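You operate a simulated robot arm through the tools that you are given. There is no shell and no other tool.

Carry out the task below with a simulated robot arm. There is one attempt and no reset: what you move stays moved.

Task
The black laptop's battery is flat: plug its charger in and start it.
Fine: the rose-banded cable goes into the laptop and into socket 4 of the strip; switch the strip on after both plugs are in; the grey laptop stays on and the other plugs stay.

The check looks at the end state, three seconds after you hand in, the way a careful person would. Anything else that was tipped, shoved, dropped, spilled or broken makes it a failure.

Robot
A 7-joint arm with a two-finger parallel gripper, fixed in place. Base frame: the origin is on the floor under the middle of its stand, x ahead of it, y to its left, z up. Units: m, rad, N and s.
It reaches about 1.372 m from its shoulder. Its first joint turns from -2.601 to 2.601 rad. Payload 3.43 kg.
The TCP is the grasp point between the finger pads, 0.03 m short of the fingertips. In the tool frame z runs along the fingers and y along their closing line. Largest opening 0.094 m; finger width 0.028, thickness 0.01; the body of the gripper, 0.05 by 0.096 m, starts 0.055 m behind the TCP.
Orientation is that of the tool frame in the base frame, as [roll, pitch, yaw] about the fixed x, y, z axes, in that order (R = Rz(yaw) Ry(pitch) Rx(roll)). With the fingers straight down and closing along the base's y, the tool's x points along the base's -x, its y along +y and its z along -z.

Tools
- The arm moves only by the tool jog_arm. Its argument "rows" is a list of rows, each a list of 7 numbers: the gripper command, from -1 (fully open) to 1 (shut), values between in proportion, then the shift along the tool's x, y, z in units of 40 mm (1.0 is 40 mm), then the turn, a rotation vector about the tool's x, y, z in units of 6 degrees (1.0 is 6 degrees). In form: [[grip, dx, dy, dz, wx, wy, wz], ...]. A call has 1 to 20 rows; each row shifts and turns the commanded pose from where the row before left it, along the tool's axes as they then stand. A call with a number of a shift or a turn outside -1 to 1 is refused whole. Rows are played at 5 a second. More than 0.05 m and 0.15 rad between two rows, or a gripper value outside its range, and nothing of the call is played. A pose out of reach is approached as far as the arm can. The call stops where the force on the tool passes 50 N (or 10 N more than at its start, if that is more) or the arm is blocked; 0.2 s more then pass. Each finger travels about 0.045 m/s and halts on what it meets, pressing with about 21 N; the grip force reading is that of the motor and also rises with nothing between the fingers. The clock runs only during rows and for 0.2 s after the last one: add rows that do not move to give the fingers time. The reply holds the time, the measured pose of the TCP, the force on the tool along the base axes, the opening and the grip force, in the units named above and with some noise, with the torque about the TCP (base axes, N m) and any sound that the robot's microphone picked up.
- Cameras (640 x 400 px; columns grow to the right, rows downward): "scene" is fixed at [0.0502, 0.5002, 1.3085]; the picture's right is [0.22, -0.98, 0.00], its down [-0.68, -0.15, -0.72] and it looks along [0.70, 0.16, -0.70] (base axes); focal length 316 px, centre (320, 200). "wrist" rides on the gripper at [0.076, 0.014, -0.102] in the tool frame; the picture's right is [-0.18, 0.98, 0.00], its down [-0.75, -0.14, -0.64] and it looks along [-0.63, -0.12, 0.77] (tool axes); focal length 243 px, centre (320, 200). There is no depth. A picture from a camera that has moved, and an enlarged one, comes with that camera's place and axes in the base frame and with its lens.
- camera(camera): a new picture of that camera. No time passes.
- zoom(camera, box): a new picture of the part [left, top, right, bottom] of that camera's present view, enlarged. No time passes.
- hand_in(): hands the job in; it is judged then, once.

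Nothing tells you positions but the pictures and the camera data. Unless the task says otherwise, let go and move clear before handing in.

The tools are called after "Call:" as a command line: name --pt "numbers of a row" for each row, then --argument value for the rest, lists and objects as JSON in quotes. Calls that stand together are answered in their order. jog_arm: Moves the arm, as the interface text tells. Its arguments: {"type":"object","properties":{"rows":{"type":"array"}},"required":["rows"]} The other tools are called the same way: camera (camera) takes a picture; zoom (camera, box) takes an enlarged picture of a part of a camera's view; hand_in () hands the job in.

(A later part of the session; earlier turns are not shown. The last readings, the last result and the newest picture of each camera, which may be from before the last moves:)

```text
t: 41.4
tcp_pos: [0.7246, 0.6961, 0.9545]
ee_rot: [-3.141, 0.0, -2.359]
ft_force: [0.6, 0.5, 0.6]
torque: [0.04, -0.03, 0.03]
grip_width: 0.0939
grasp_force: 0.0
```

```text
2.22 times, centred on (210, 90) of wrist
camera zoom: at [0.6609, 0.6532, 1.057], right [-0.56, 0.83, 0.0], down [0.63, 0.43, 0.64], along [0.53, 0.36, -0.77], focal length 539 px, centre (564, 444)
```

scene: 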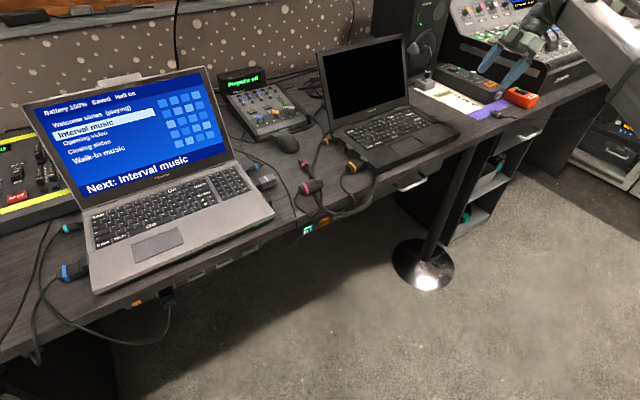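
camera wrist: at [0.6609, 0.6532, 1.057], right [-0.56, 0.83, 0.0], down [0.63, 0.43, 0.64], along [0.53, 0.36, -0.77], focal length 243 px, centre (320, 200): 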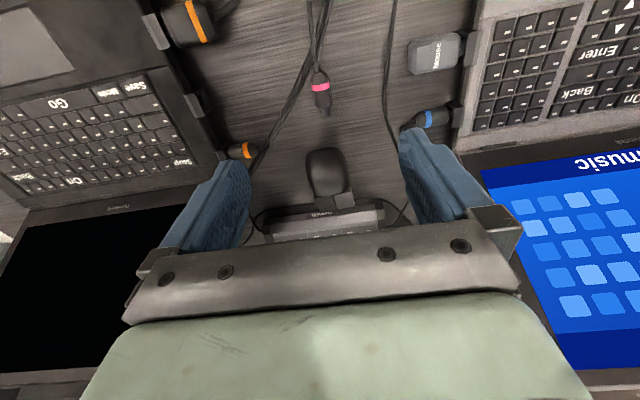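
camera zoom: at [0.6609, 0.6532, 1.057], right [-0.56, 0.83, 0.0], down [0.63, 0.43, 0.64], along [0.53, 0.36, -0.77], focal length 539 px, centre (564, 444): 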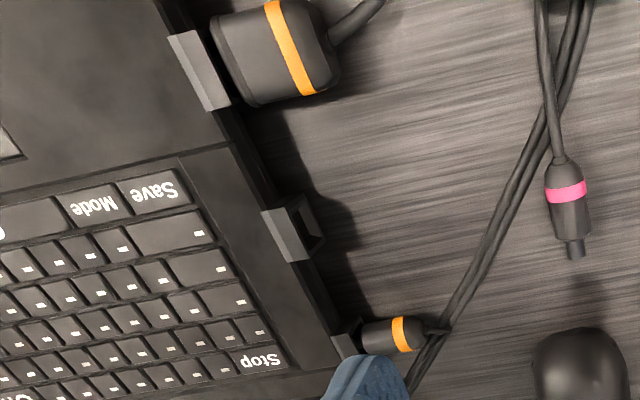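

The small plug lies exactly along the into-desk direction at q≈0.019, body from p 0.991 to 1.031 with a thin tip. I'll part-close the gripper and come down to just above it.

Call:
jog_arm --pt "0.3 -0.06 0.02 0.5 0 0 0" --pt "0.3 0 0 0.75 0 0 0" --pt "0.3 0 0 0.75 0 0 0" --pt "0.3 0 0 0.75 0 0 0" --pt "0.3 0 0 0.75 0 0 0"

Call:
camera --camera "wrist"

Call:
zoom --camera "wrist" --box '[240, 40, 400, 260]'

Call:
zoom --camera "scene" --box '[280, 110, 380, 200]'

```text
t: 42.6
tcp_pos: [0.7253, 0.6965, 0.8116]
ee_rot: [-3.141, 0.0, -2.36]
ft_force: [-1.1, 0.3, -0.1]
torque: [0.0, -0.02, -0.01]
grip_width: 0.0328
grasp_force: 0.1
```

```text
taken
camera wrist: at [0.662, 0.655, 0.9153], right [-0.56, 0.83, 0.0], down [0.63, 0.43, 0.64], along [0.53, 0.36, -0.77], focal length 243 px, centre (320, 200)
```

wrist: 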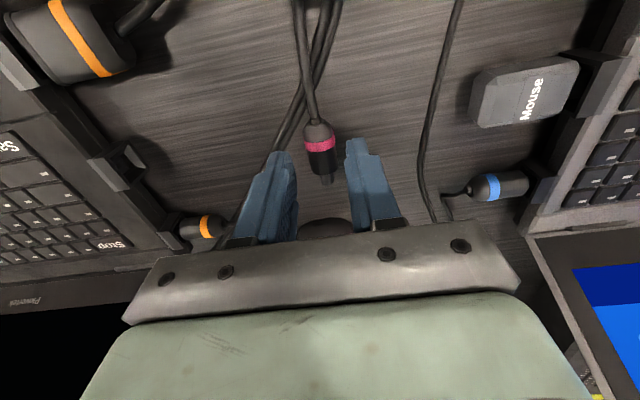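

```text
1.82 times, centred on (320, 150) of wrist
camera zoom: at [0.662, 0.655, 0.9153], right [-0.56, 0.83, 0.0], down [0.63, 0.43, 0.64], along [0.53, 0.36, -0.77], focal length 441 px, centre (320, 291)
```

zoom: 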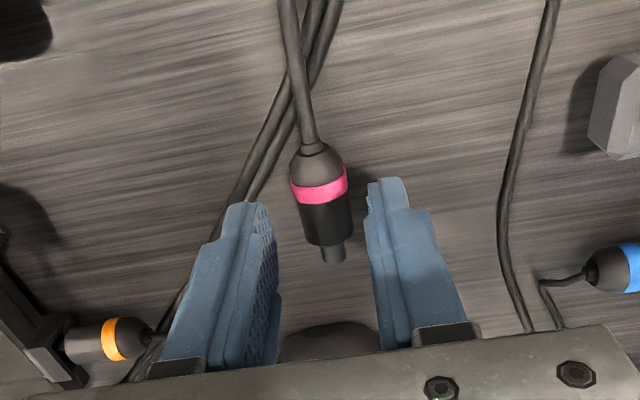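

```text
4.44 times, centred on (330, 155) of scene
camera zoom: at [0.0502, 0.5002, 1.3085], right [0.22, -0.98, 0.0], down [-0.68, -0.15, -0.72], along [0.7, 0.16, -0.7], focal length 1403 px, centre (276, 400)
```

zoom: 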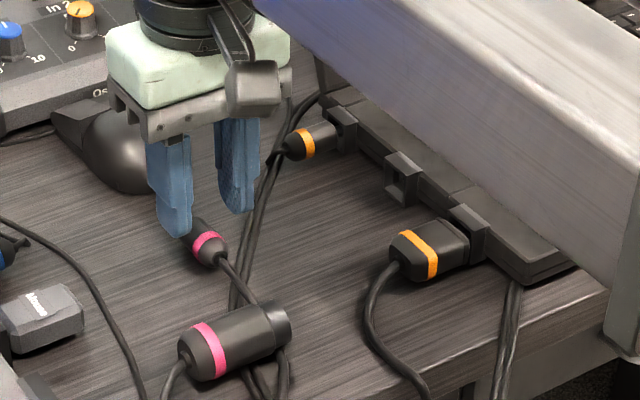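

The fingers straddle the small plug and the mouse is clear behind. I'll lower the last 26 mm, look, and then close.

Call:
jog_arm --pt "0.3 0 0 0.22 0 0 0" --pt "0.3 0 0 0.22 0 0 0" --pt "0.3 0 0 0.2 0 0 0"

Call:
zoom --camera "wrist" --box '[240, 40, 400, 260]'

Call:
zoom --camera "scene" --box '[290, 130, 350, 190]'

```text
t: 43.4
tcp_pos: [0.7255, 0.6976, 0.7882]
ee_rot: [3.141, 0.0, -2.359]
ft_force: [0.0, 0.5, 0.2]
torque: [0.0, -0.02, 0.03]
grip_width: 0.0329
grasp_force: 0.0
```

```text
1.82 times, centred on (320, 150) of wrist
camera zoom: at [0.6616, 0.6552, 0.8901], right [-0.56, 0.83, 0.0], down [0.63, 0.43, 0.64], along [0.53, 0.36, -0.77], focal length 441 px, centre (320, 291)
```

zoom: 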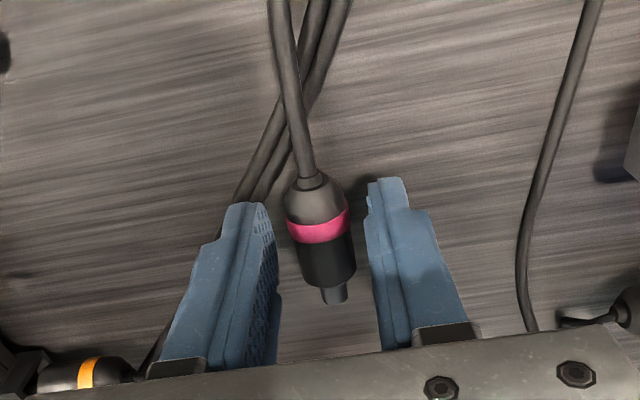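

```text
6.67 times, centred on (320, 160) of scene
camera zoom: at [0.0502, 0.5002, 1.3085], right [0.22, -0.98, 0.0], down [-0.68, -0.15, -0.72], along [0.7, 0.16, -0.7], focal length 2105 px, centre (320, 467)
```

zoom: 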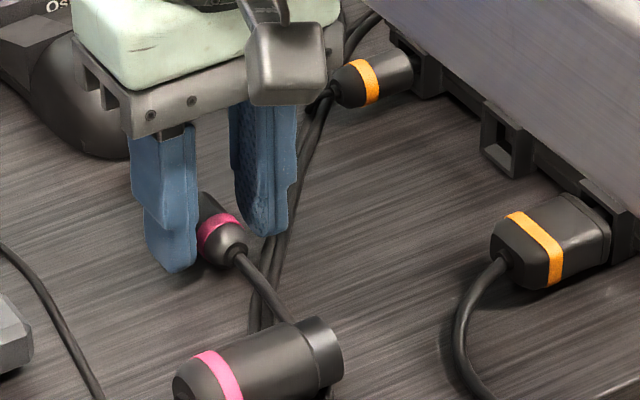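

Alignment is good and there's no contact yet. I'll lower 3 mm more and close on the plug.

Call:
jog_arm --pt "0.3 0 0 0.08 0 0 0" --pt "1 0 0 0 0 0 0" --pt "1 0 0 0 0 0 0" --pt "1 0 0 0 0 0 0" --pt "1 0 0 0 0 0 0"

Call:
zoom --camera "wrist" --box '[240, 40, 400, 260]'

```text
t: 44.6
tcp_pos: [0.7254, 0.6976, 0.7847]
ee_rot: [-3.14, 0.001, -2.359]
ft_force: [-0.2, -0.1, 0.4]
torque: [-0.05, 0.01, 0.01]
grip_width: 0.0229
grasp_force: 21.5
```

```text
1.82 times, centred on (320, 150) of wrist
camera zoom: at [0.6617, 0.6554, 0.8873], right [-0.56, 0.83, 0.0], down [0.63, 0.43, 0.64], along [0.53, 0.36, -0.77], focal length 441 px, centre (320, 291)
```

zoom: 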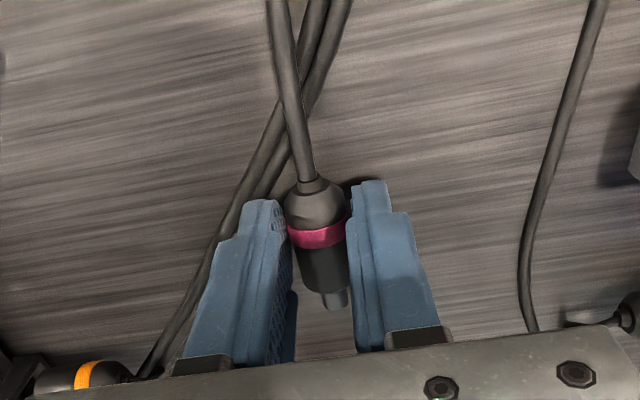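

The small plug is held (23 mm between the pads). I'll lift it clear and check how the cable behaves.

Call:
jog_arm --pt "1 0 0 -0.5 0 0 0" --pt "1 0 0 -0.5 0 0 0" --pt "1 0 0 -0.5 0 0 0"

Call:
zoom --camera "wrist" --box '[200, 0, 440, 260]'

Call:
zoom --camera "scene" --box '[280, 120, 380, 220]'

```text
t: 45.4
tcp_pos: [0.7247, 0.6988, 0.844]
ee_rot: [3.141, 0.0, -2.357]
ft_force: [-0.4, 0.9, 0.2]
torque: [-0.01, -0.03, 0.02]
grip_width: 0.0228
grasp_force: 20.8
```

```text
1.54 times, centred on (320, 130) of wrist
camera zoom: at [0.6615, 0.6556, 0.9472], right [-0.56, 0.83, 0.0], down [0.63, 0.43, 0.64], along [0.53, 0.36, -0.77], focal length 373 px, centre (320, 308)
```

zoom: 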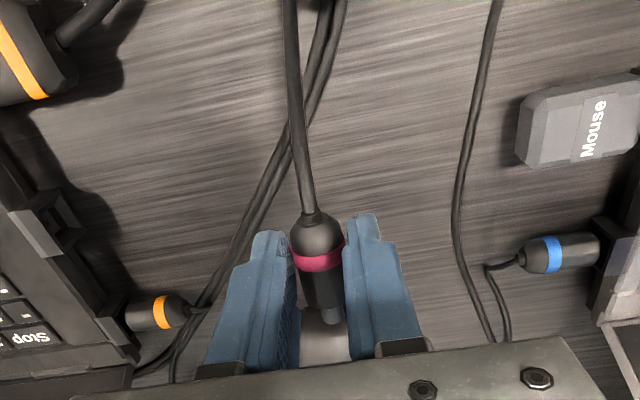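

```text
4.00 times, centred on (330, 170) of scene
camera zoom: at [0.0502, 0.5002, 1.3085], right [0.22, -0.98, 0.0], down [-0.68, -0.15, -0.72], along [0.7, 0.16, -0.7], focal length 1263 px, centre (280, 320)
```

zoom: 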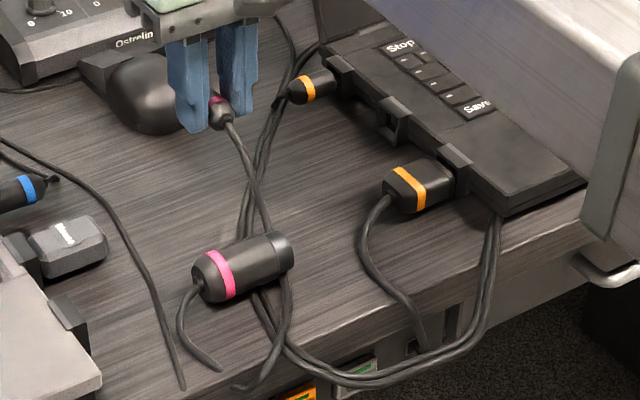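

The plug came up cleanly and the big plug stayed put. I'll turn the gripper 90° so the tip points at the laptop's side.

Call:
jog_arm --pt "1 0 0 0 0 0 1" --pt "1 0 0 0 0 0 1" --pt "1 0 0 0 0 0 1" --pt "1 0 0 0 0 0 1" --pt "1 0 0 0 0 0 1" --pt "1 0 0 0 0 0 1" --pt "1 0 0 0 0 0 1" --pt "1 0 0 0 0 0 1" --pt "1 0 0 0 0 0 1" --pt "1 0 0 0 0 0 1" --pt "1 0 0 0 0 0 1" --pt "1 0 0 0 0 0 1" --pt "1 0 0 0 0 0 1" --pt "1 0 0 0 0 0 1" --pt "1 0 0 0 0 0 1"

Call:
camera --camera "wrist"

Call:
zoom --camera "scene" --box '[280, 120, 380, 220]'

```text
t: 48.6
tcp_pos: [0.726, 0.6969, 0.8442]
ee_rot: [3.141, 0.001, 2.353]
ft_force: [-0.4, -0.3, -0.3]
torque: [0.03, 0.0, 0.0]
grip_width: 0.0228
grasp_force: 21.0
```

```text
taken
camera wrist: at [0.6822, 0.7629, 0.9474], right [0.83, 0.56, 0.0], down [0.43, -0.63, 0.64], along [0.36, -0.53, -0.77], focal length 243 px, centre (320, 200)
```

wrist: 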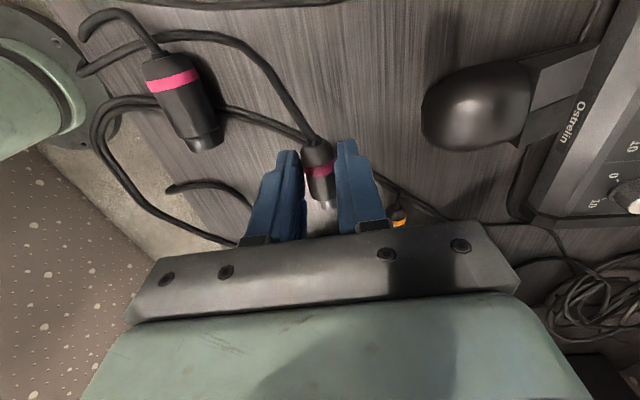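

```text
4.00 times, centred on (330, 170) of scene
camera zoom: at [0.0502, 0.5002, 1.3085], right [0.22, -0.98, 0.0], down [-0.68, -0.15, -0.72], along [0.7, 0.16, -0.7], focal length 1263 px, centre (280, 320)
```

zoom: 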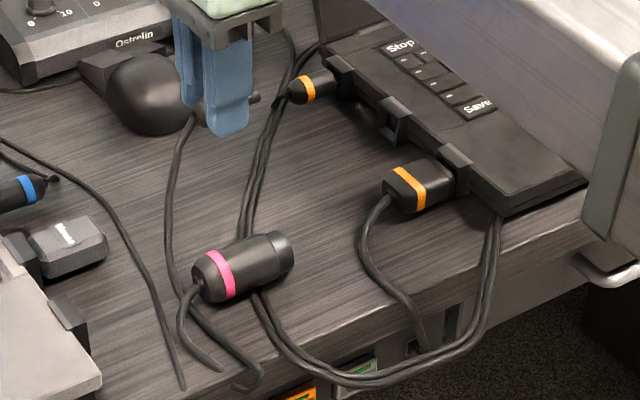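

Tip now points right toward the laptop. I'll line it up in front of the port (p 0.9965, plug height 0.769) while still about 5 cm short, then check.

Call:
jog_arm --pt "1 -0.3 -0.12 0.3 0 0 0" --pt "1 -0.3 -0.12 0.3 0 0 0" --pt "1 -0.3 0 0.35 0 0 0" --pt "1 -0.3 0 0.35 0 0 0"

Call:
camera --camera "wrist"

Call:
zoom --camera "wrist" --box '[220, 80, 420, 250]'

Call:
zoom --camera "scene" --box '[310, 120, 390, 190]'

```text
t: 49.6
tcp_pos: [0.7532, 0.6572, 0.7928]
ee_rot: [-3.14, -0.001, 2.355]
ft_force: [0.0, -0.7, -0.4]
torque: [0.01, -0.04, 0.02]
grip_width: 0.0227
grasp_force: 21.1
```

```text
taken
camera wrist: at [0.7096, 0.7221, 0.8953], right [0.83, 0.56, 0.0], down [0.43, -0.63, 0.64], along [0.36, -0.53, -0.77], focal length 243 px, centre (320, 200)
```

wrist: 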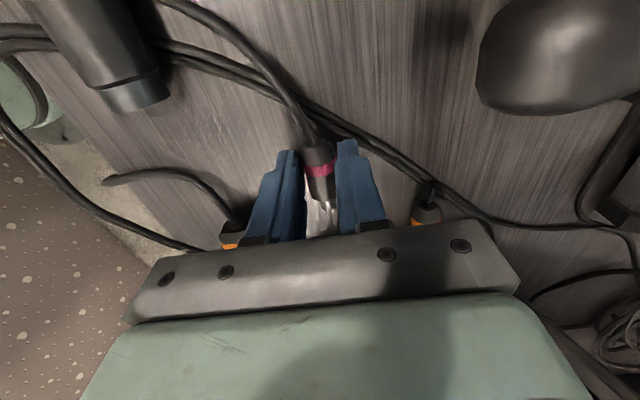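

```text
2.35 times, centred on (320, 165) of wrist
camera zoom: at [0.7096, 0.7221, 0.8953], right [0.83, 0.56, 0.0], down [0.43, -0.63, 0.64], along [0.36, -0.53, -0.77], focal length 571 px, centre (320, 282)
```

zoom: 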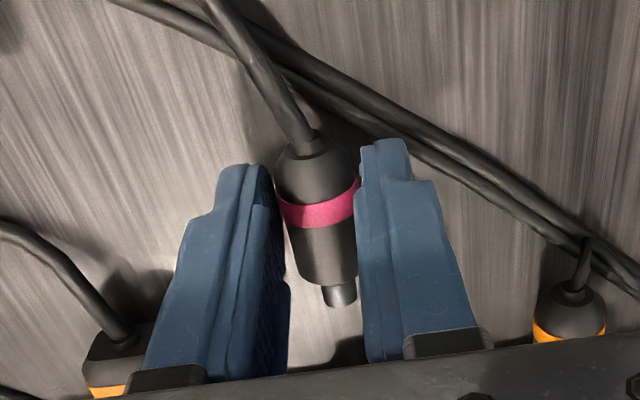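

```text
5.71 times, centred on (350, 155) of scene
camera zoom: at [0.0502, 0.5002, 1.3085], right [0.22, -0.98, 0.0], down [-0.68, -0.15, -0.72], along [0.7, 0.16, -0.7], focal length 1804 px, centre (149, 457)
```

zoom: 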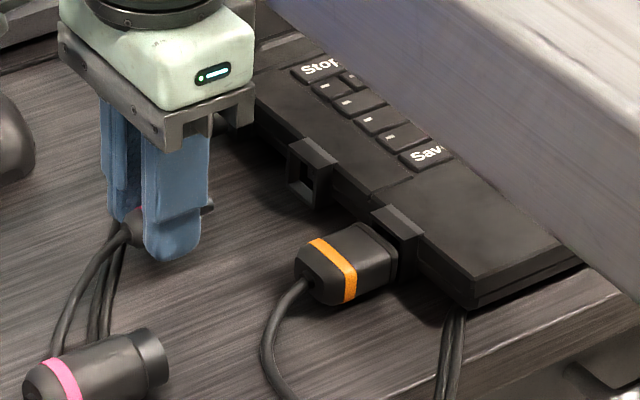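

The plug is level with the port and its tip about 5 cm short. I'll lower 2.5 mm, advance to just outside the mouth, and check alignment again.

Call:
jog_arm --pt "1 -0.3 -0.01 0.06 0 0 0" --pt "1 -0.4 0 0 0 0 0" --pt "1 -0.3 0 0 0 0 0"

Call:
zoom --camera "wrist" --box '[220, 80, 420, 250]'

Call:
zoom --camera "scene" --box '[320, 120, 380, 180]'

```text
t: 50.4
tcp_pos: [0.7816, 0.6298, 0.7911]
ee_rot: [-3.141, 0.0, 2.356]
ft_force: [0.1, 0.3, -1.2]
torque: [-0.01, -0.02, 0.01]
grip_width: 0.0228
grasp_force: 20.5
```

```text
2.35 times, centred on (320, 165) of wrist
camera zoom: at [0.737, 0.6938, 0.8925], right [0.83, 0.56, 0.0], down [0.43, -0.63, 0.64], along [0.36, -0.53, -0.77], focal length 571 px, centre (320, 282)
```

zoom: 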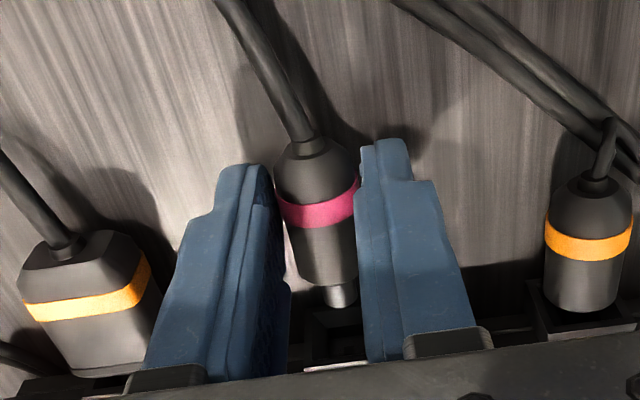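

```text
6.67 times, centred on (350, 150) of scene
camera zoom: at [0.0502, 0.5002, 1.3085], right [0.22, -0.98, 0.0], down [-0.68, -0.15, -0.72], along [0.7, 0.16, -0.7], focal length 2105 px, centre (120, 533)
```

zoom: 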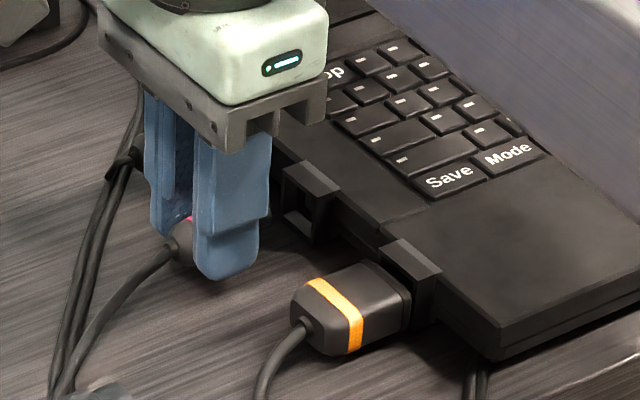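

The tip is at the mouth. I'll zoom in tightly to check the sideways centring before pushing in.

Call:
zoom --camera "wrist" --box '[295, 160, 375, 240]'

Call:
zoom --camera "scene" --box '[340, 135, 370, 160]'

```text
5.00 times, centred on (335, 200) of wrist
camera zoom: at [0.737, 0.6938, 0.8925], right [0.83, 0.56, 0.0], down [0.43, -0.63, 0.64], along [0.36, -0.53, -0.77], focal length 1213 px, centre (245, 200)
```

zoom: 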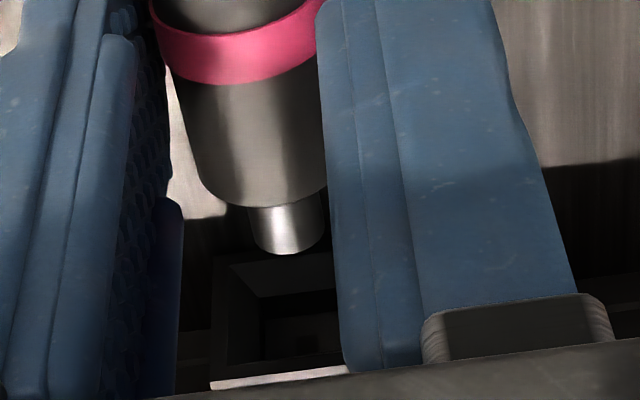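

```text
16.00 times, centred on (355, 148) of scene
camera zoom: at [0.0502, 0.5002, 1.3085], right [0.22, -0.98, 0.0], down [-0.68, -0.15, -0.72], along [0.7, 0.16, -0.7], focal length 5051 px, centre (-240, 1040)
```

zoom: 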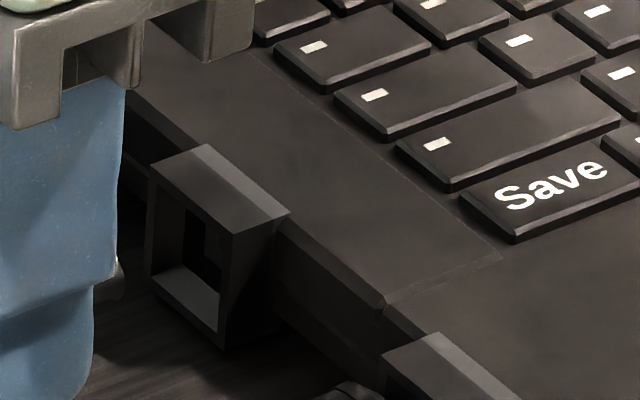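

Everything lines up within about 1–2 mm (mouth centre p≈0.997, z≈0.768). I'll push in slowly in 3–4 mm steps watching the force.

Call:
jog_arm --pt "1 -0.1 -0.02 0 0 0 0" --pt "1 -0.1 0 0 0 0 0" --pt "1 -0.1 0 0 0 0 0"

Call:
zoom --camera "wrist" --box '[220, 80, 420, 250]'

Call:
zoom --camera "scene" --box '[330, 130, 370, 165]'

```text
t: 51.2
tcp_pos: [0.7878, 0.6198, 0.7891]
ee_rot: [3.14, -0.001, 2.355]
ft_force: [-0.6, 0.6, -0.1]
torque: [-0.01, 0.0, 0.02]
grip_width: 0.0227
grasp_force: 21.3
```

```text
2.35 times, centred on (320, 165) of wrist
camera zoom: at [0.7451, 0.6848, 0.8928], right [0.83, 0.56, 0.0], down [0.43, -0.63, 0.64], along [0.36, -0.53, -0.77], focal length 571 px, centre (320, 282)
```

zoom: 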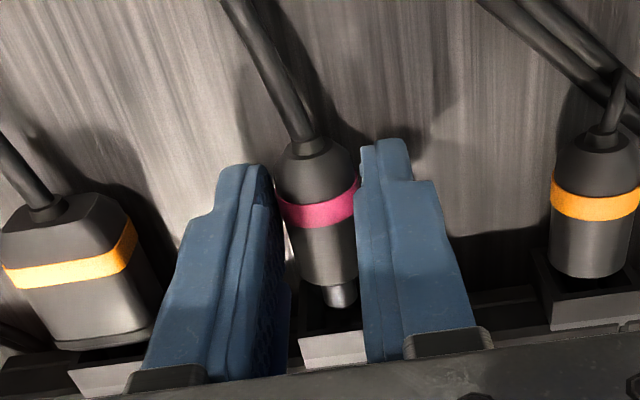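

```text
11.43 times, centred on (350, 148) of scene
camera zoom: at [0.0502, 0.5002, 1.3085], right [0.22, -0.98, 0.0], down [-0.68, -0.15, -0.72], along [0.7, 0.16, -0.7], focal length 3608 px, centre (-23, 800)
```

zoom: 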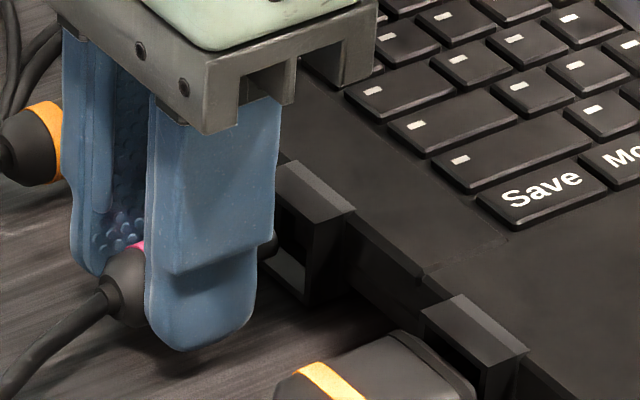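

No resistance, tip is entering the mouth. I'll keep pushing gently.

Call:
jog_arm --pt "1 -0.08 0.01 0 0 0 0" --pt "1 -0.08 0 0 0 0 0" --pt "1 -0.06 0 0 0 0 0"

Call:
zoom --camera "wrist" --box '[220, 80, 420, 250]'

Call:
zoom --camera "scene" --box '[330, 130, 370, 165]'

```text
t: 52.0
tcp_pos: [0.7941, 0.6147, 0.7898]
ee_rot: [3.141, -0.002, 2.354]
ft_force: [-4.8, 4.3, -3.0]
torque: [0.13, 0.13, -0.02]
grip_width: 0.0229
grasp_force: 20.7
```

```text
2.35 times, centred on (320, 165) of wrist
camera zoom: at [0.7511, 0.6795, 0.8929], right [0.83, 0.56, 0.0], down [0.43, -0.63, 0.64], along [0.36, -0.53, -0.77], focal length 571 px, centre (320, 282)
```

zoom: 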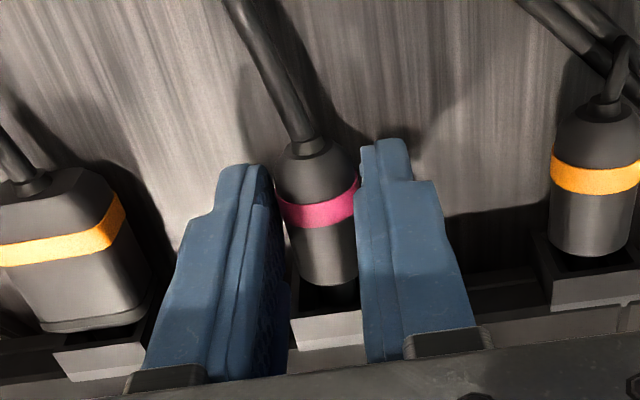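

```text
11.43 times, centred on (350, 148) of scene
camera zoom: at [0.0502, 0.5002, 1.3085], right [0.22, -0.98, 0.0], down [-0.68, -0.15, -0.72], along [0.7, 0.16, -0.7], focal length 3608 px, centre (-23, 800)
```

zoom: 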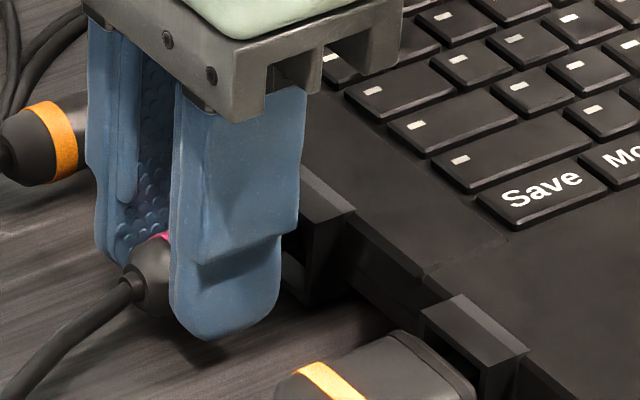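

Contact has begun (about 6 N along the push, 3 N down), so the tip is in the hole. I'll ease down 1 mm and push a few millimetres more.

Call:
jog_arm --pt "1 -0.04 0 0.025 0 0 0" --pt "1 -0.05 0 0 0 0 0"

Call:
zoom --camera "wrist" --box '[220, 80, 420, 250]'

```text
t: 52.6
tcp_pos: [0.7976, 0.6128, 0.7897]
ee_rot: [3.141, -0.002, 2.355]
ft_force: [-8.4, 9.2, -1.3]
torque: [-0.13, -0.11, -0.06]
grip_width: 0.0228
grasp_force: 21.1
```

```text
2.35 times, centred on (320, 165) of wrist
camera zoom: at [0.7531, 0.6772, 0.8921], right [0.83, 0.56, 0.0], down [0.43, -0.63, 0.64], along [0.36, -0.53, -0.77], focal length 571 px, centre (320, 282)
```

zoom: 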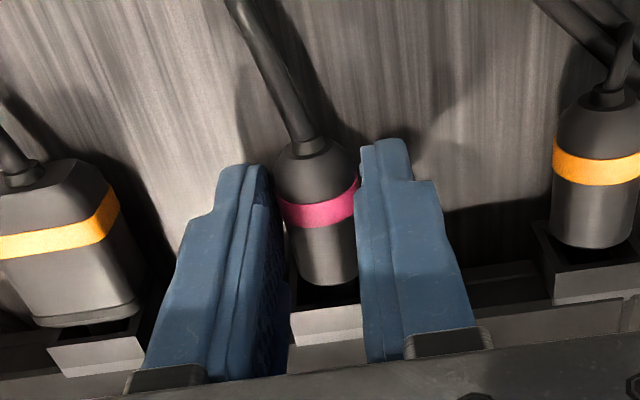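

Force is up to 12 N and the depth looks close to that of the seated orange plug. I'll check the laptop hasn't moved before pushing any more.

Call:
zoom --camera "scene" --box '[330, 130, 370, 165]'

Call:
zoom --camera "scene" --box '[320, 120, 380, 180]'

Call:
zoom --camera "wrist" --box '[295, 140, 375, 240]'

```text
11.43 times, centred on (350, 148) of scene
camera zoom: at [0.0502, 0.5002, 1.3085], right [0.22, -0.98, 0.0], down [-0.68, -0.15, -0.72], along [0.7, 0.16, -0.7], focal length 3608 px, centre (-23, 800)
```

zoom: 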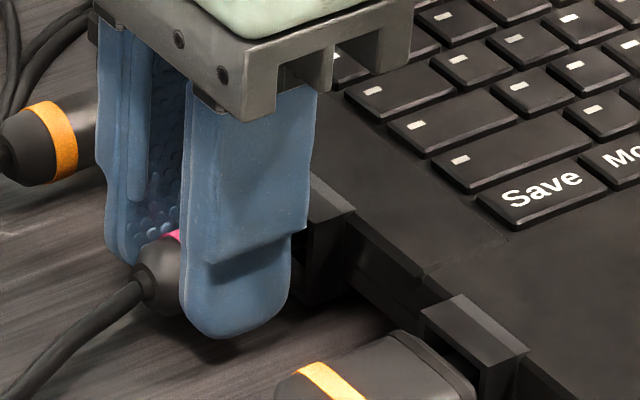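

```text
6.67 times, centred on (350, 150) of scene
camera zoom: at [0.0502, 0.5002, 1.3085], right [0.22, -0.98, 0.0], down [-0.68, -0.15, -0.72], along [0.7, 0.16, -0.7], focal length 2105 px, centre (120, 533)
```

zoom: 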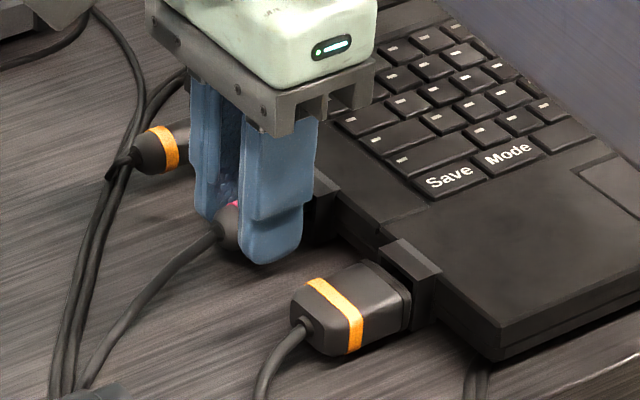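

```text
4.00 times, centred on (335, 190) of wrist
camera zoom: at [0.7531, 0.6772, 0.8921], right [0.83, 0.56, 0.0], down [0.43, -0.63, 0.64], along [0.36, -0.53, -0.77], focal length 970 px, centre (260, 240)
```

zoom: 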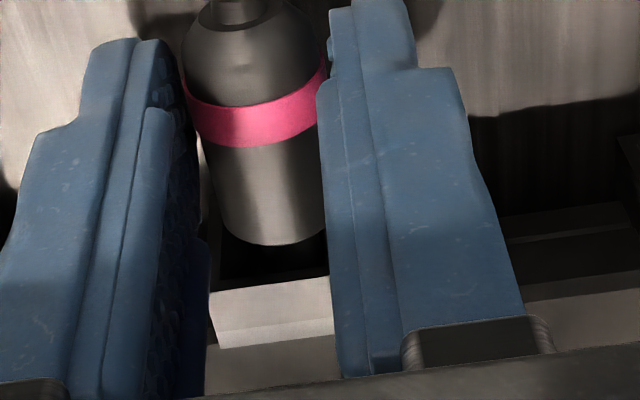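

The laptop hasn't moved. The rose plug is about level with the seated orange one; I'll push another 2 mm to feel whether it bottoms.

Call:
jog_arm --pt "1 -0.05 0 0 0 0 0" --pt "1 0 0 0 0 0 0"

Call:
zoom --camera "wrist" --box '[220, 80, 420, 250]'

Call:
zoom --camera "scene" --box '[330, 130, 370, 165]'

```text
t: 53.2
tcp_pos: [0.7993, 0.6095, 0.7883]
ee_rot: [3.141, 0.0, 2.354]
ft_force: [-13.5, 10.5, 2.0]
torque: [0.32, 0.4, 0.04]
grip_width: 0.0226
grasp_force: 21.2
```

```text
2.35 times, centred on (320, 165) of wrist
camera zoom: at [0.7548, 0.6751, 0.8919], right [0.83, 0.56, 0.0], down [0.43, -0.63, 0.64], along [0.36, -0.53, -0.77], focal length 571 px, centre (320, 282)
```

zoom: 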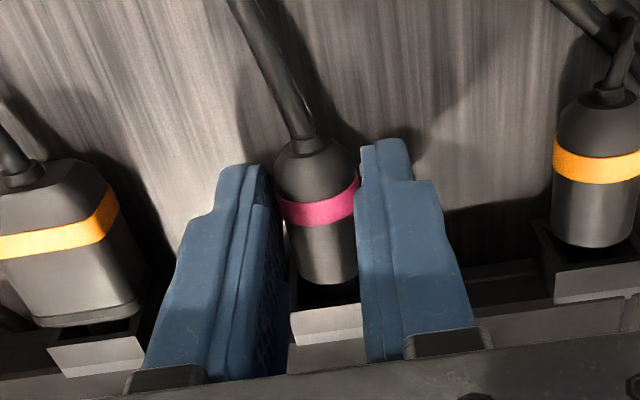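

```text
11.43 times, centred on (350, 148) of scene
camera zoom: at [0.0502, 0.5002, 1.3085], right [0.22, -0.98, 0.0], down [-0.68, -0.15, -0.72], along [0.7, 0.16, -0.7], focal length 3608 px, centre (-23, 800)
```

zoom: 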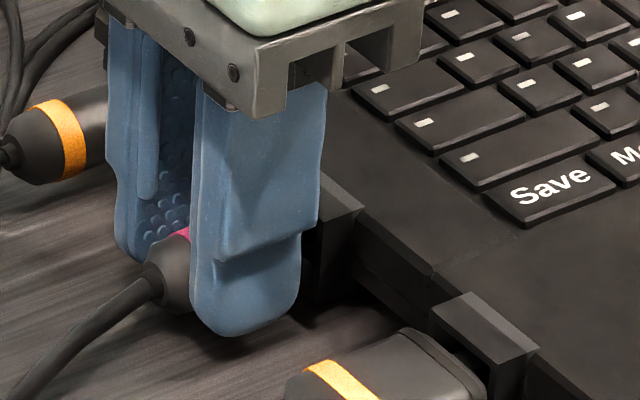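

The last push slid the laptop by about 2.5 mm, so the plug has bottomed and I stop pushing. I'll relax the push and check the forces before letting go.

Call:
jog_arm --pt "1 0.04 0 0 0 0 0" --pt "1 0 0 0 0 0 0"

Call:
zoom --camera "scene" --box '[330, 130, 370, 165]'

Call:
zoom --camera "wrist" --box '[220, 80, 420, 250]'

```text
t: 53.8
tcp_pos: [0.7976, 0.6106, 0.7892]
ee_rot: [3.14, 0.003, 2.352]
ft_force: [-7.5, 3.4, 0.2]
torque: [0.3, 0.41, 0.08]
grip_width: 0.0229
grasp_force: 20.8
```

```text
11.43 times, centred on (350, 148) of scene
camera zoom: at [0.0502, 0.5002, 1.3085], right [0.22, -0.98, 0.0], down [-0.68, -0.15, -0.72], along [0.7, 0.16, -0.7], focal length 3608 px, centre (-23, 800)
```

zoom: 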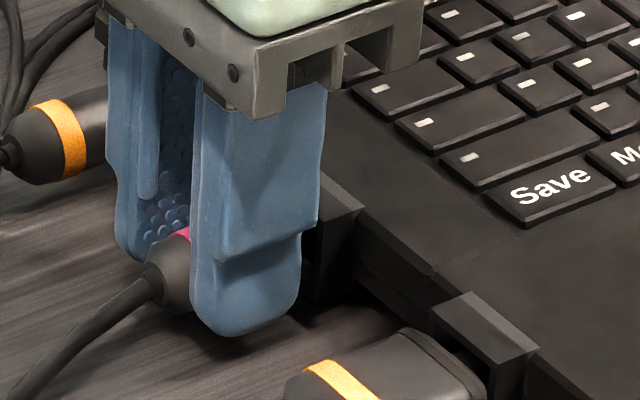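

```text
2.35 times, centred on (320, 165) of wrist
camera zoom: at [0.7547, 0.6752, 0.8917], right [0.83, 0.56, 0.0], down [0.43, -0.63, 0.64], along [0.36, -0.53, -0.77], focal length 571 px, centre (320, 282)
```

zoom: 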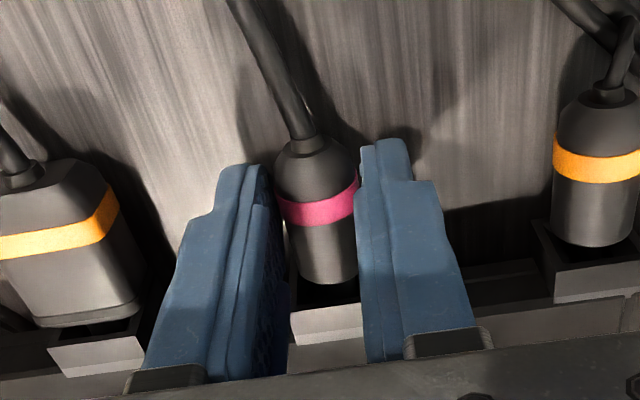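

Call:
jog_arm --pt "1 0.04 0 0 0 0 0" --pt "1 0 0 0 0 0 0"

Call:
zoom --camera "scene" --box '[330, 130, 370, 165]'

Call:
zoom --camera "wrist" --box '[220, 80, 420, 250]'

```text
t: 54.4
tcp_pos: [0.7979, 0.6114, 0.7888]
ee_rot: [-3.141, 0.004, 2.353]
ft_force: [0.6, -1.8, -0.9]
torque: [-0.01, 0.03, -0.05]
grip_width: 0.0225
grasp_force: 20.8
```

```text
11.43 times, centred on (350, 148) of scene
camera zoom: at [0.0502, 0.5002, 1.3085], right [0.22, -0.98, 0.0], down [-0.68, -0.15, -0.72], along [0.7, 0.16, -0.7], focal length 3608 px, centre (-23, 800)
```

zoom: 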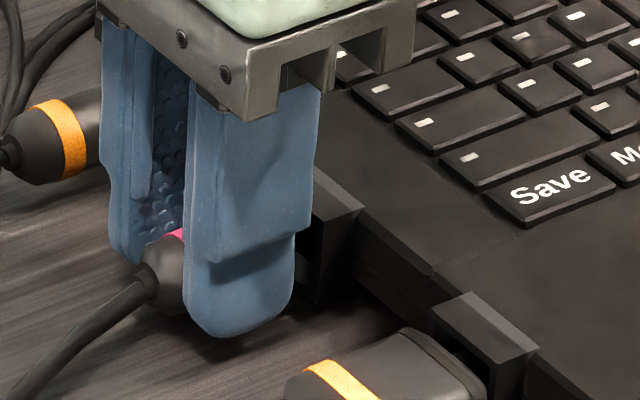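

```text
2.35 times, centred on (320, 165) of wrist
camera zoom: at [0.7538, 0.6767, 0.8918], right [0.83, 0.56, 0.0], down [0.43, -0.63, 0.64], along [0.36, -0.53, -0.77], focal length 571 px, centre (320, 282)
```

zoom: 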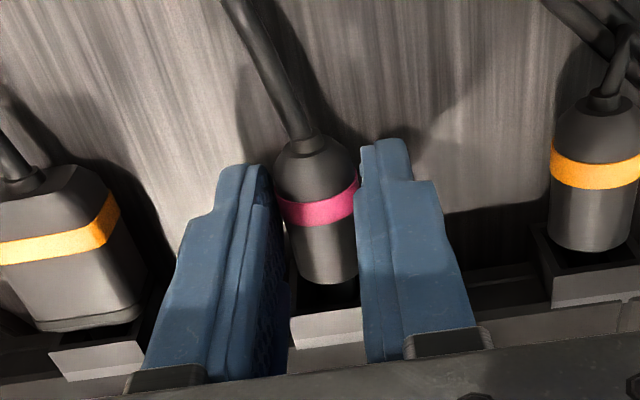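

Forces are near zero but the plug followed me back about 1 mm, so it isn't latched. I'll push it back to the earlier depth (about 10–12 N, where the laptop held still) and check its depth against the orange plug.

Call:
jog_arm --pt "1 -0.035 0 0 0 0 0" --pt "1 0 0 0 0 0 0"

Call:
zoom --camera "scene" --box '[330, 130, 370, 165]'

Call:
zoom --camera "wrist" --box '[220, 80, 420, 250]'

```text
t: 55.0
tcp_pos: [0.7979, 0.6103, 0.7891]
ee_rot: [-3.141, 0.0, 2.355]
ft_force: [-1.3, 0.2, -2.3]
torque: [-0.01, 0.08, -0.04]
grip_width: 0.0228
grasp_force: 20.5
```

```text
11.43 times, centred on (350, 148) of scene
camera zoom: at [0.0502, 0.5002, 1.3085], right [0.22, -0.98, 0.0], down [-0.68, -0.15, -0.72], along [0.7, 0.16, -0.7], focal length 3608 px, centre (-23, 800)
```

zoom: 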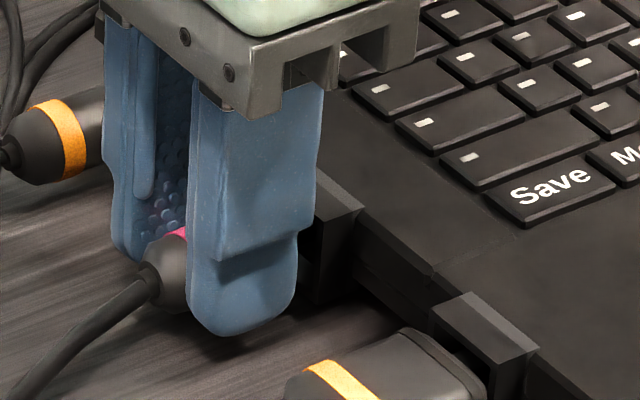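

```text
2.35 times, centred on (320, 165) of wrist
camera zoom: at [0.7546, 0.676, 0.892], right [0.83, 0.56, 0.0], down [0.43, -0.63, 0.64], along [0.36, -0.53, -0.77], focal length 571 px, centre (320, 282)
```

zoom: 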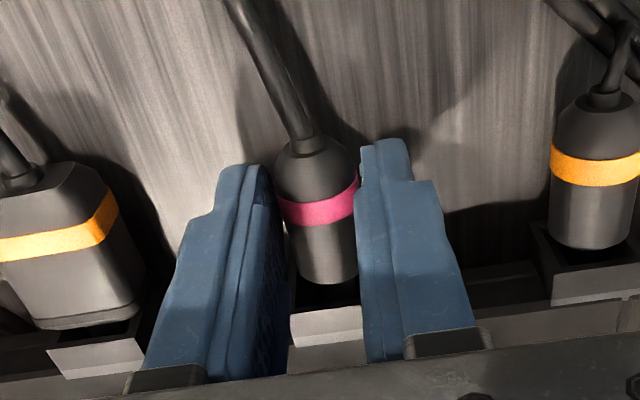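

Call:
jog_arm --pt "1 -0.03 0 0 0 0 0" --pt "1 0 0 0 0 0 0"

Call:
zoom --camera "scene" --box '[330, 130, 370, 165]'

Call:
zoom --camera "wrist" --box '[290, 140, 430, 240]'

```text
t: 55.6
tcp_pos: [0.7984, 0.6099, 0.789]
ee_rot: [3.141, -0.001, 2.356]
ft_force: [-0.4, 0.7, -2.9]
torque: [0.08, 0.1, -0.01]
grip_width: 0.0227
grasp_force: 21.4
```

```text
11.43 times, centred on (350, 148) of scene
camera zoom: at [0.0502, 0.5002, 1.3085], right [0.22, -0.98, 0.0], down [-0.68, -0.15, -0.72], along [0.7, 0.16, -0.7], focal length 3608 px, centre (-23, 800)
```

zoom: 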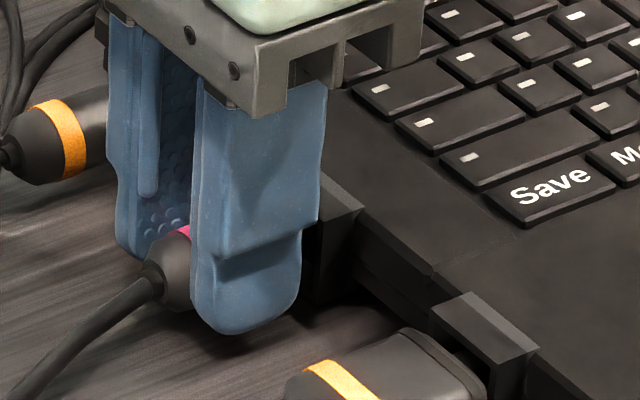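

```text
4.00 times, centred on (360, 190) of wrist
camera zoom: at [0.7555, 0.6751, 0.892], right [0.83, 0.56, 0.0], down [0.43, -0.63, 0.64], along [0.36, -0.53, -0.77], focal length 970 px, centre (160, 240)
```

zoom: 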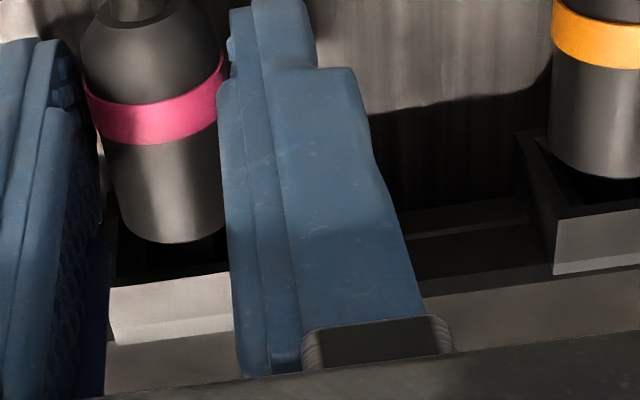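

At the same depth the force has dropped to almost nothing, so the plug is still working its way in. By my measure it's 1–2 mm shallower than the orange plug, so I'll push on in sub-millimetre steps, watching the force and the laptop.

Call:
jog_arm --pt "1 -0.025 0 0 0 0 0" --pt "1 0 0 0 0 0 0"

Call:
zoom --camera "scene" --box '[330, 130, 370, 165]'

Call:
zoom --camera "wrist" --box '[290, 140, 430, 240]'

```text
t: 56.2
tcp_pos: [0.7999, 0.6103, 0.7894]
ee_rot: [-3.141, 0.001, 2.354]
ft_force: [-0.7, 0.9, -2.0]
torque: [0.05, 0.05, -0.03]
grip_width: 0.0228
grasp_force: 21.3
```

```text
11.43 times, centred on (350, 148) of scene
camera zoom: at [0.0502, 0.5002, 1.3085], right [0.22, -0.98, 0.0], down [-0.68, -0.15, -0.72], along [0.7, 0.16, -0.7], focal length 3608 px, centre (-23, 800)
```

zoom: 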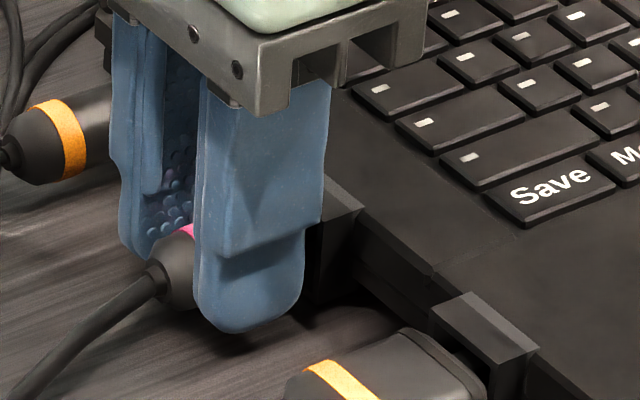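

```text
4.00 times, centred on (360, 190) of wrist
camera zoom: at [0.7561, 0.6744, 0.892], right [0.83, 0.56, 0.0], down [0.43, -0.63, 0.64], along [0.36, -0.53, -0.77], focal length 970 px, centre (160, 240)
```

zoom: 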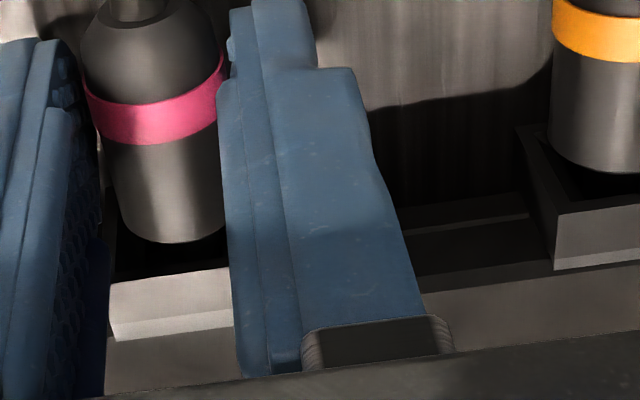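

It slid in another millimetre with only 1 N and the laptop stayed put. Continuing in small steps.

Call:
jog_arm --pt "1 -0.025 0 0 0 0 0" --pt "1 0 0 0 0 0 0"

Call:
zoom --camera "scene" --box '[330, 130, 370, 165]'

Call:
zoom --camera "wrist" --box '[290, 140, 430, 240]'

```text
t: 56.8
tcp_pos: [0.8004, 0.6094, 0.7897]
ee_rot: [3.141, 0.001, 2.353]
ft_force: [-0.8, -0.2, -1.0]
torque: [-0.03, 0.02, -0.04]
grip_width: 0.0227
grasp_force: 21.4
```

```text
11.43 times, centred on (350, 148) of scene
camera zoom: at [0.0502, 0.5002, 1.3085], right [0.22, -0.98, 0.0], down [-0.68, -0.15, -0.72], along [0.7, 0.16, -0.7], focal length 3608 px, centre (-23, 800)
```

zoom: 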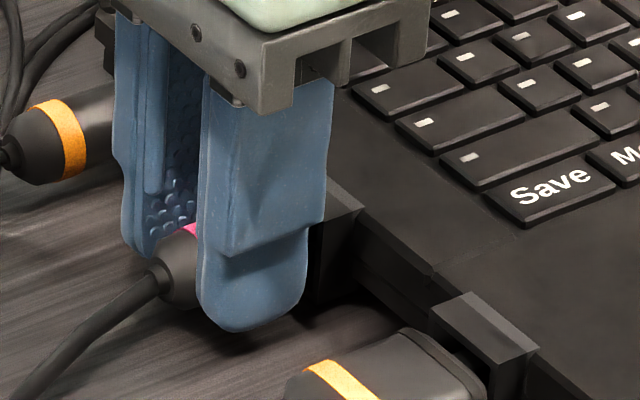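

```text
4.00 times, centred on (360, 190) of wrist
camera zoom: at [0.7568, 0.6738, 0.892], right [0.83, 0.56, 0.0], down [0.43, -0.63, 0.64], along [0.36, -0.53, -0.77], focal length 970 px, centre (160, 240)
```

zoom: 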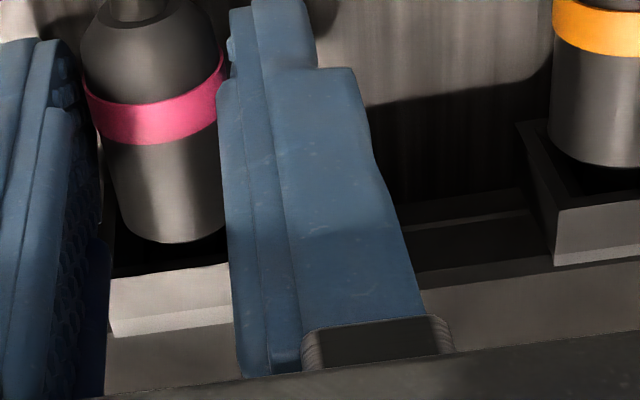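

Still free, so the earlier resistance was just the funnel edge. I'll keep going until it seats.

Call:
jog_arm --pt "1 -0.03 0 0 0 0 0" --pt "1 -0.02 0 0 0 0 0" --pt "1 0 0 0 0 0 0"

Call:
zoom --camera "scene" --box '[330, 130, 370, 165]'

Call:
zoom --camera "wrist" --box '[290, 140, 430, 240]'

```text
t: 57.6
tcp_pos: [0.8017, 0.6076, 0.7893]
ee_rot: [-3.141, -0.003, 2.354]
ft_force: [-8.0, 8.0, 0.4]
torque: [0.13, 0.16, 0.01]
grip_width: 0.0226
grasp_force: 20.4
```

```text
11.43 times, centred on (350, 148) of scene
camera zoom: at [0.0502, 0.5002, 1.3085], right [0.22, -0.98, 0.0], down [-0.68, -0.15, -0.72], along [0.7, 0.16, -0.7], focal length 3608 px, centre (-23, 800)
```

zoom: 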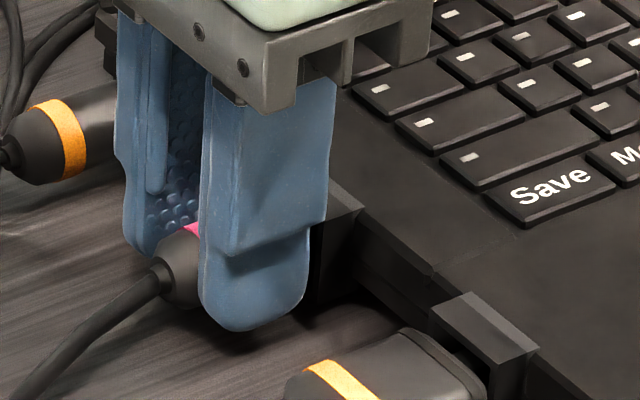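

```text
4.00 times, centred on (360, 190) of wrist
camera zoom: at [0.7572, 0.6732, 0.8922], right [0.83, 0.56, 0.0], down [0.43, -0.63, 0.64], along [0.36, -0.53, -0.77], focal length 970 px, centre (160, 240)
```

zoom: 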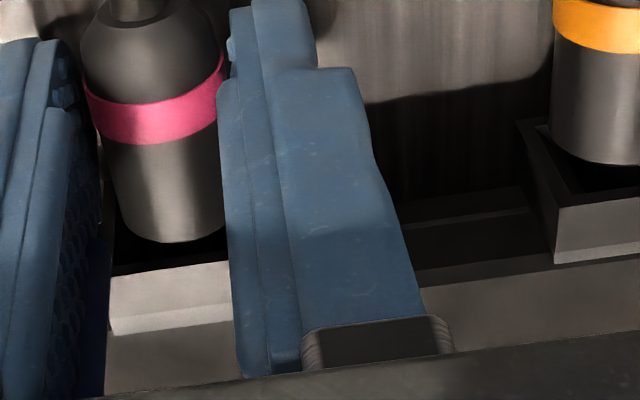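

The plug is now slightly deeper than the seated orange one, with a firm 11 N stop and the laptop unmoved, so I take it as seated. I'll open the fingers a little and check that it stays.

Call:
jog_arm --pt "0.1 0 0 0 0 0 0" --pt "0.1 0 0 0 0 0 0" --pt "0.1 0 0 0 0 0 0"

Call:
zoom --camera "wrist" --box '[220, 80, 420, 250]'

Call:
zoom --camera "scene" --box '[330, 130, 370, 165]'

```text
t: 58.4
tcp_pos: [0.8007, 0.6071, 0.7901]
ee_rot: [-3.142, 0.0, 2.355]
ft_force: [-0.8, 0.4, -0.2]
torque: [0.0, 0.02, 0.04]
grip_width: 0.0421
grasp_force: 0.1
```

```text
2.35 times, centred on (320, 165) of wrist
camera zoom: at [0.7581, 0.6723, 0.8919], right [0.83, 0.56, 0.0], down [0.43, -0.63, 0.64], along [0.36, -0.53, -0.77], focal length 571 px, centre (320, 282)
```

zoom: 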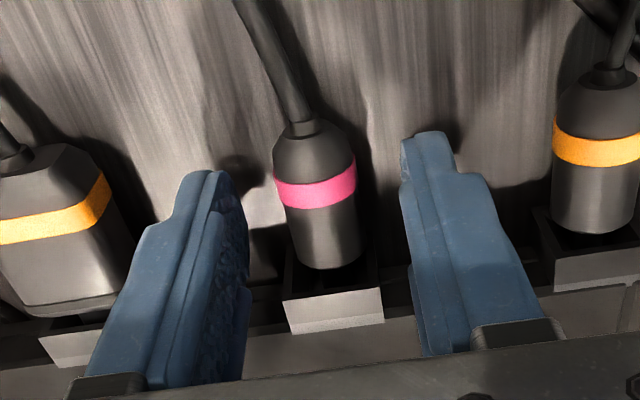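

```text
11.43 times, centred on (350, 148) of scene
camera zoom: at [0.0502, 0.5002, 1.3085], right [0.22, -0.98, 0.0], down [-0.68, -0.15, -0.72], along [0.7, 0.16, -0.7], focal length 3608 px, centre (-23, 800)
```

zoom: 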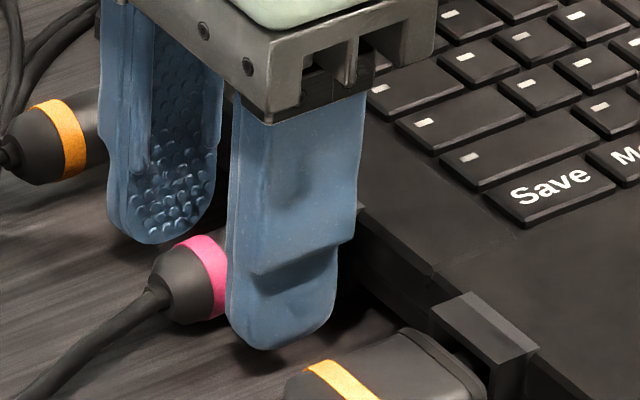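

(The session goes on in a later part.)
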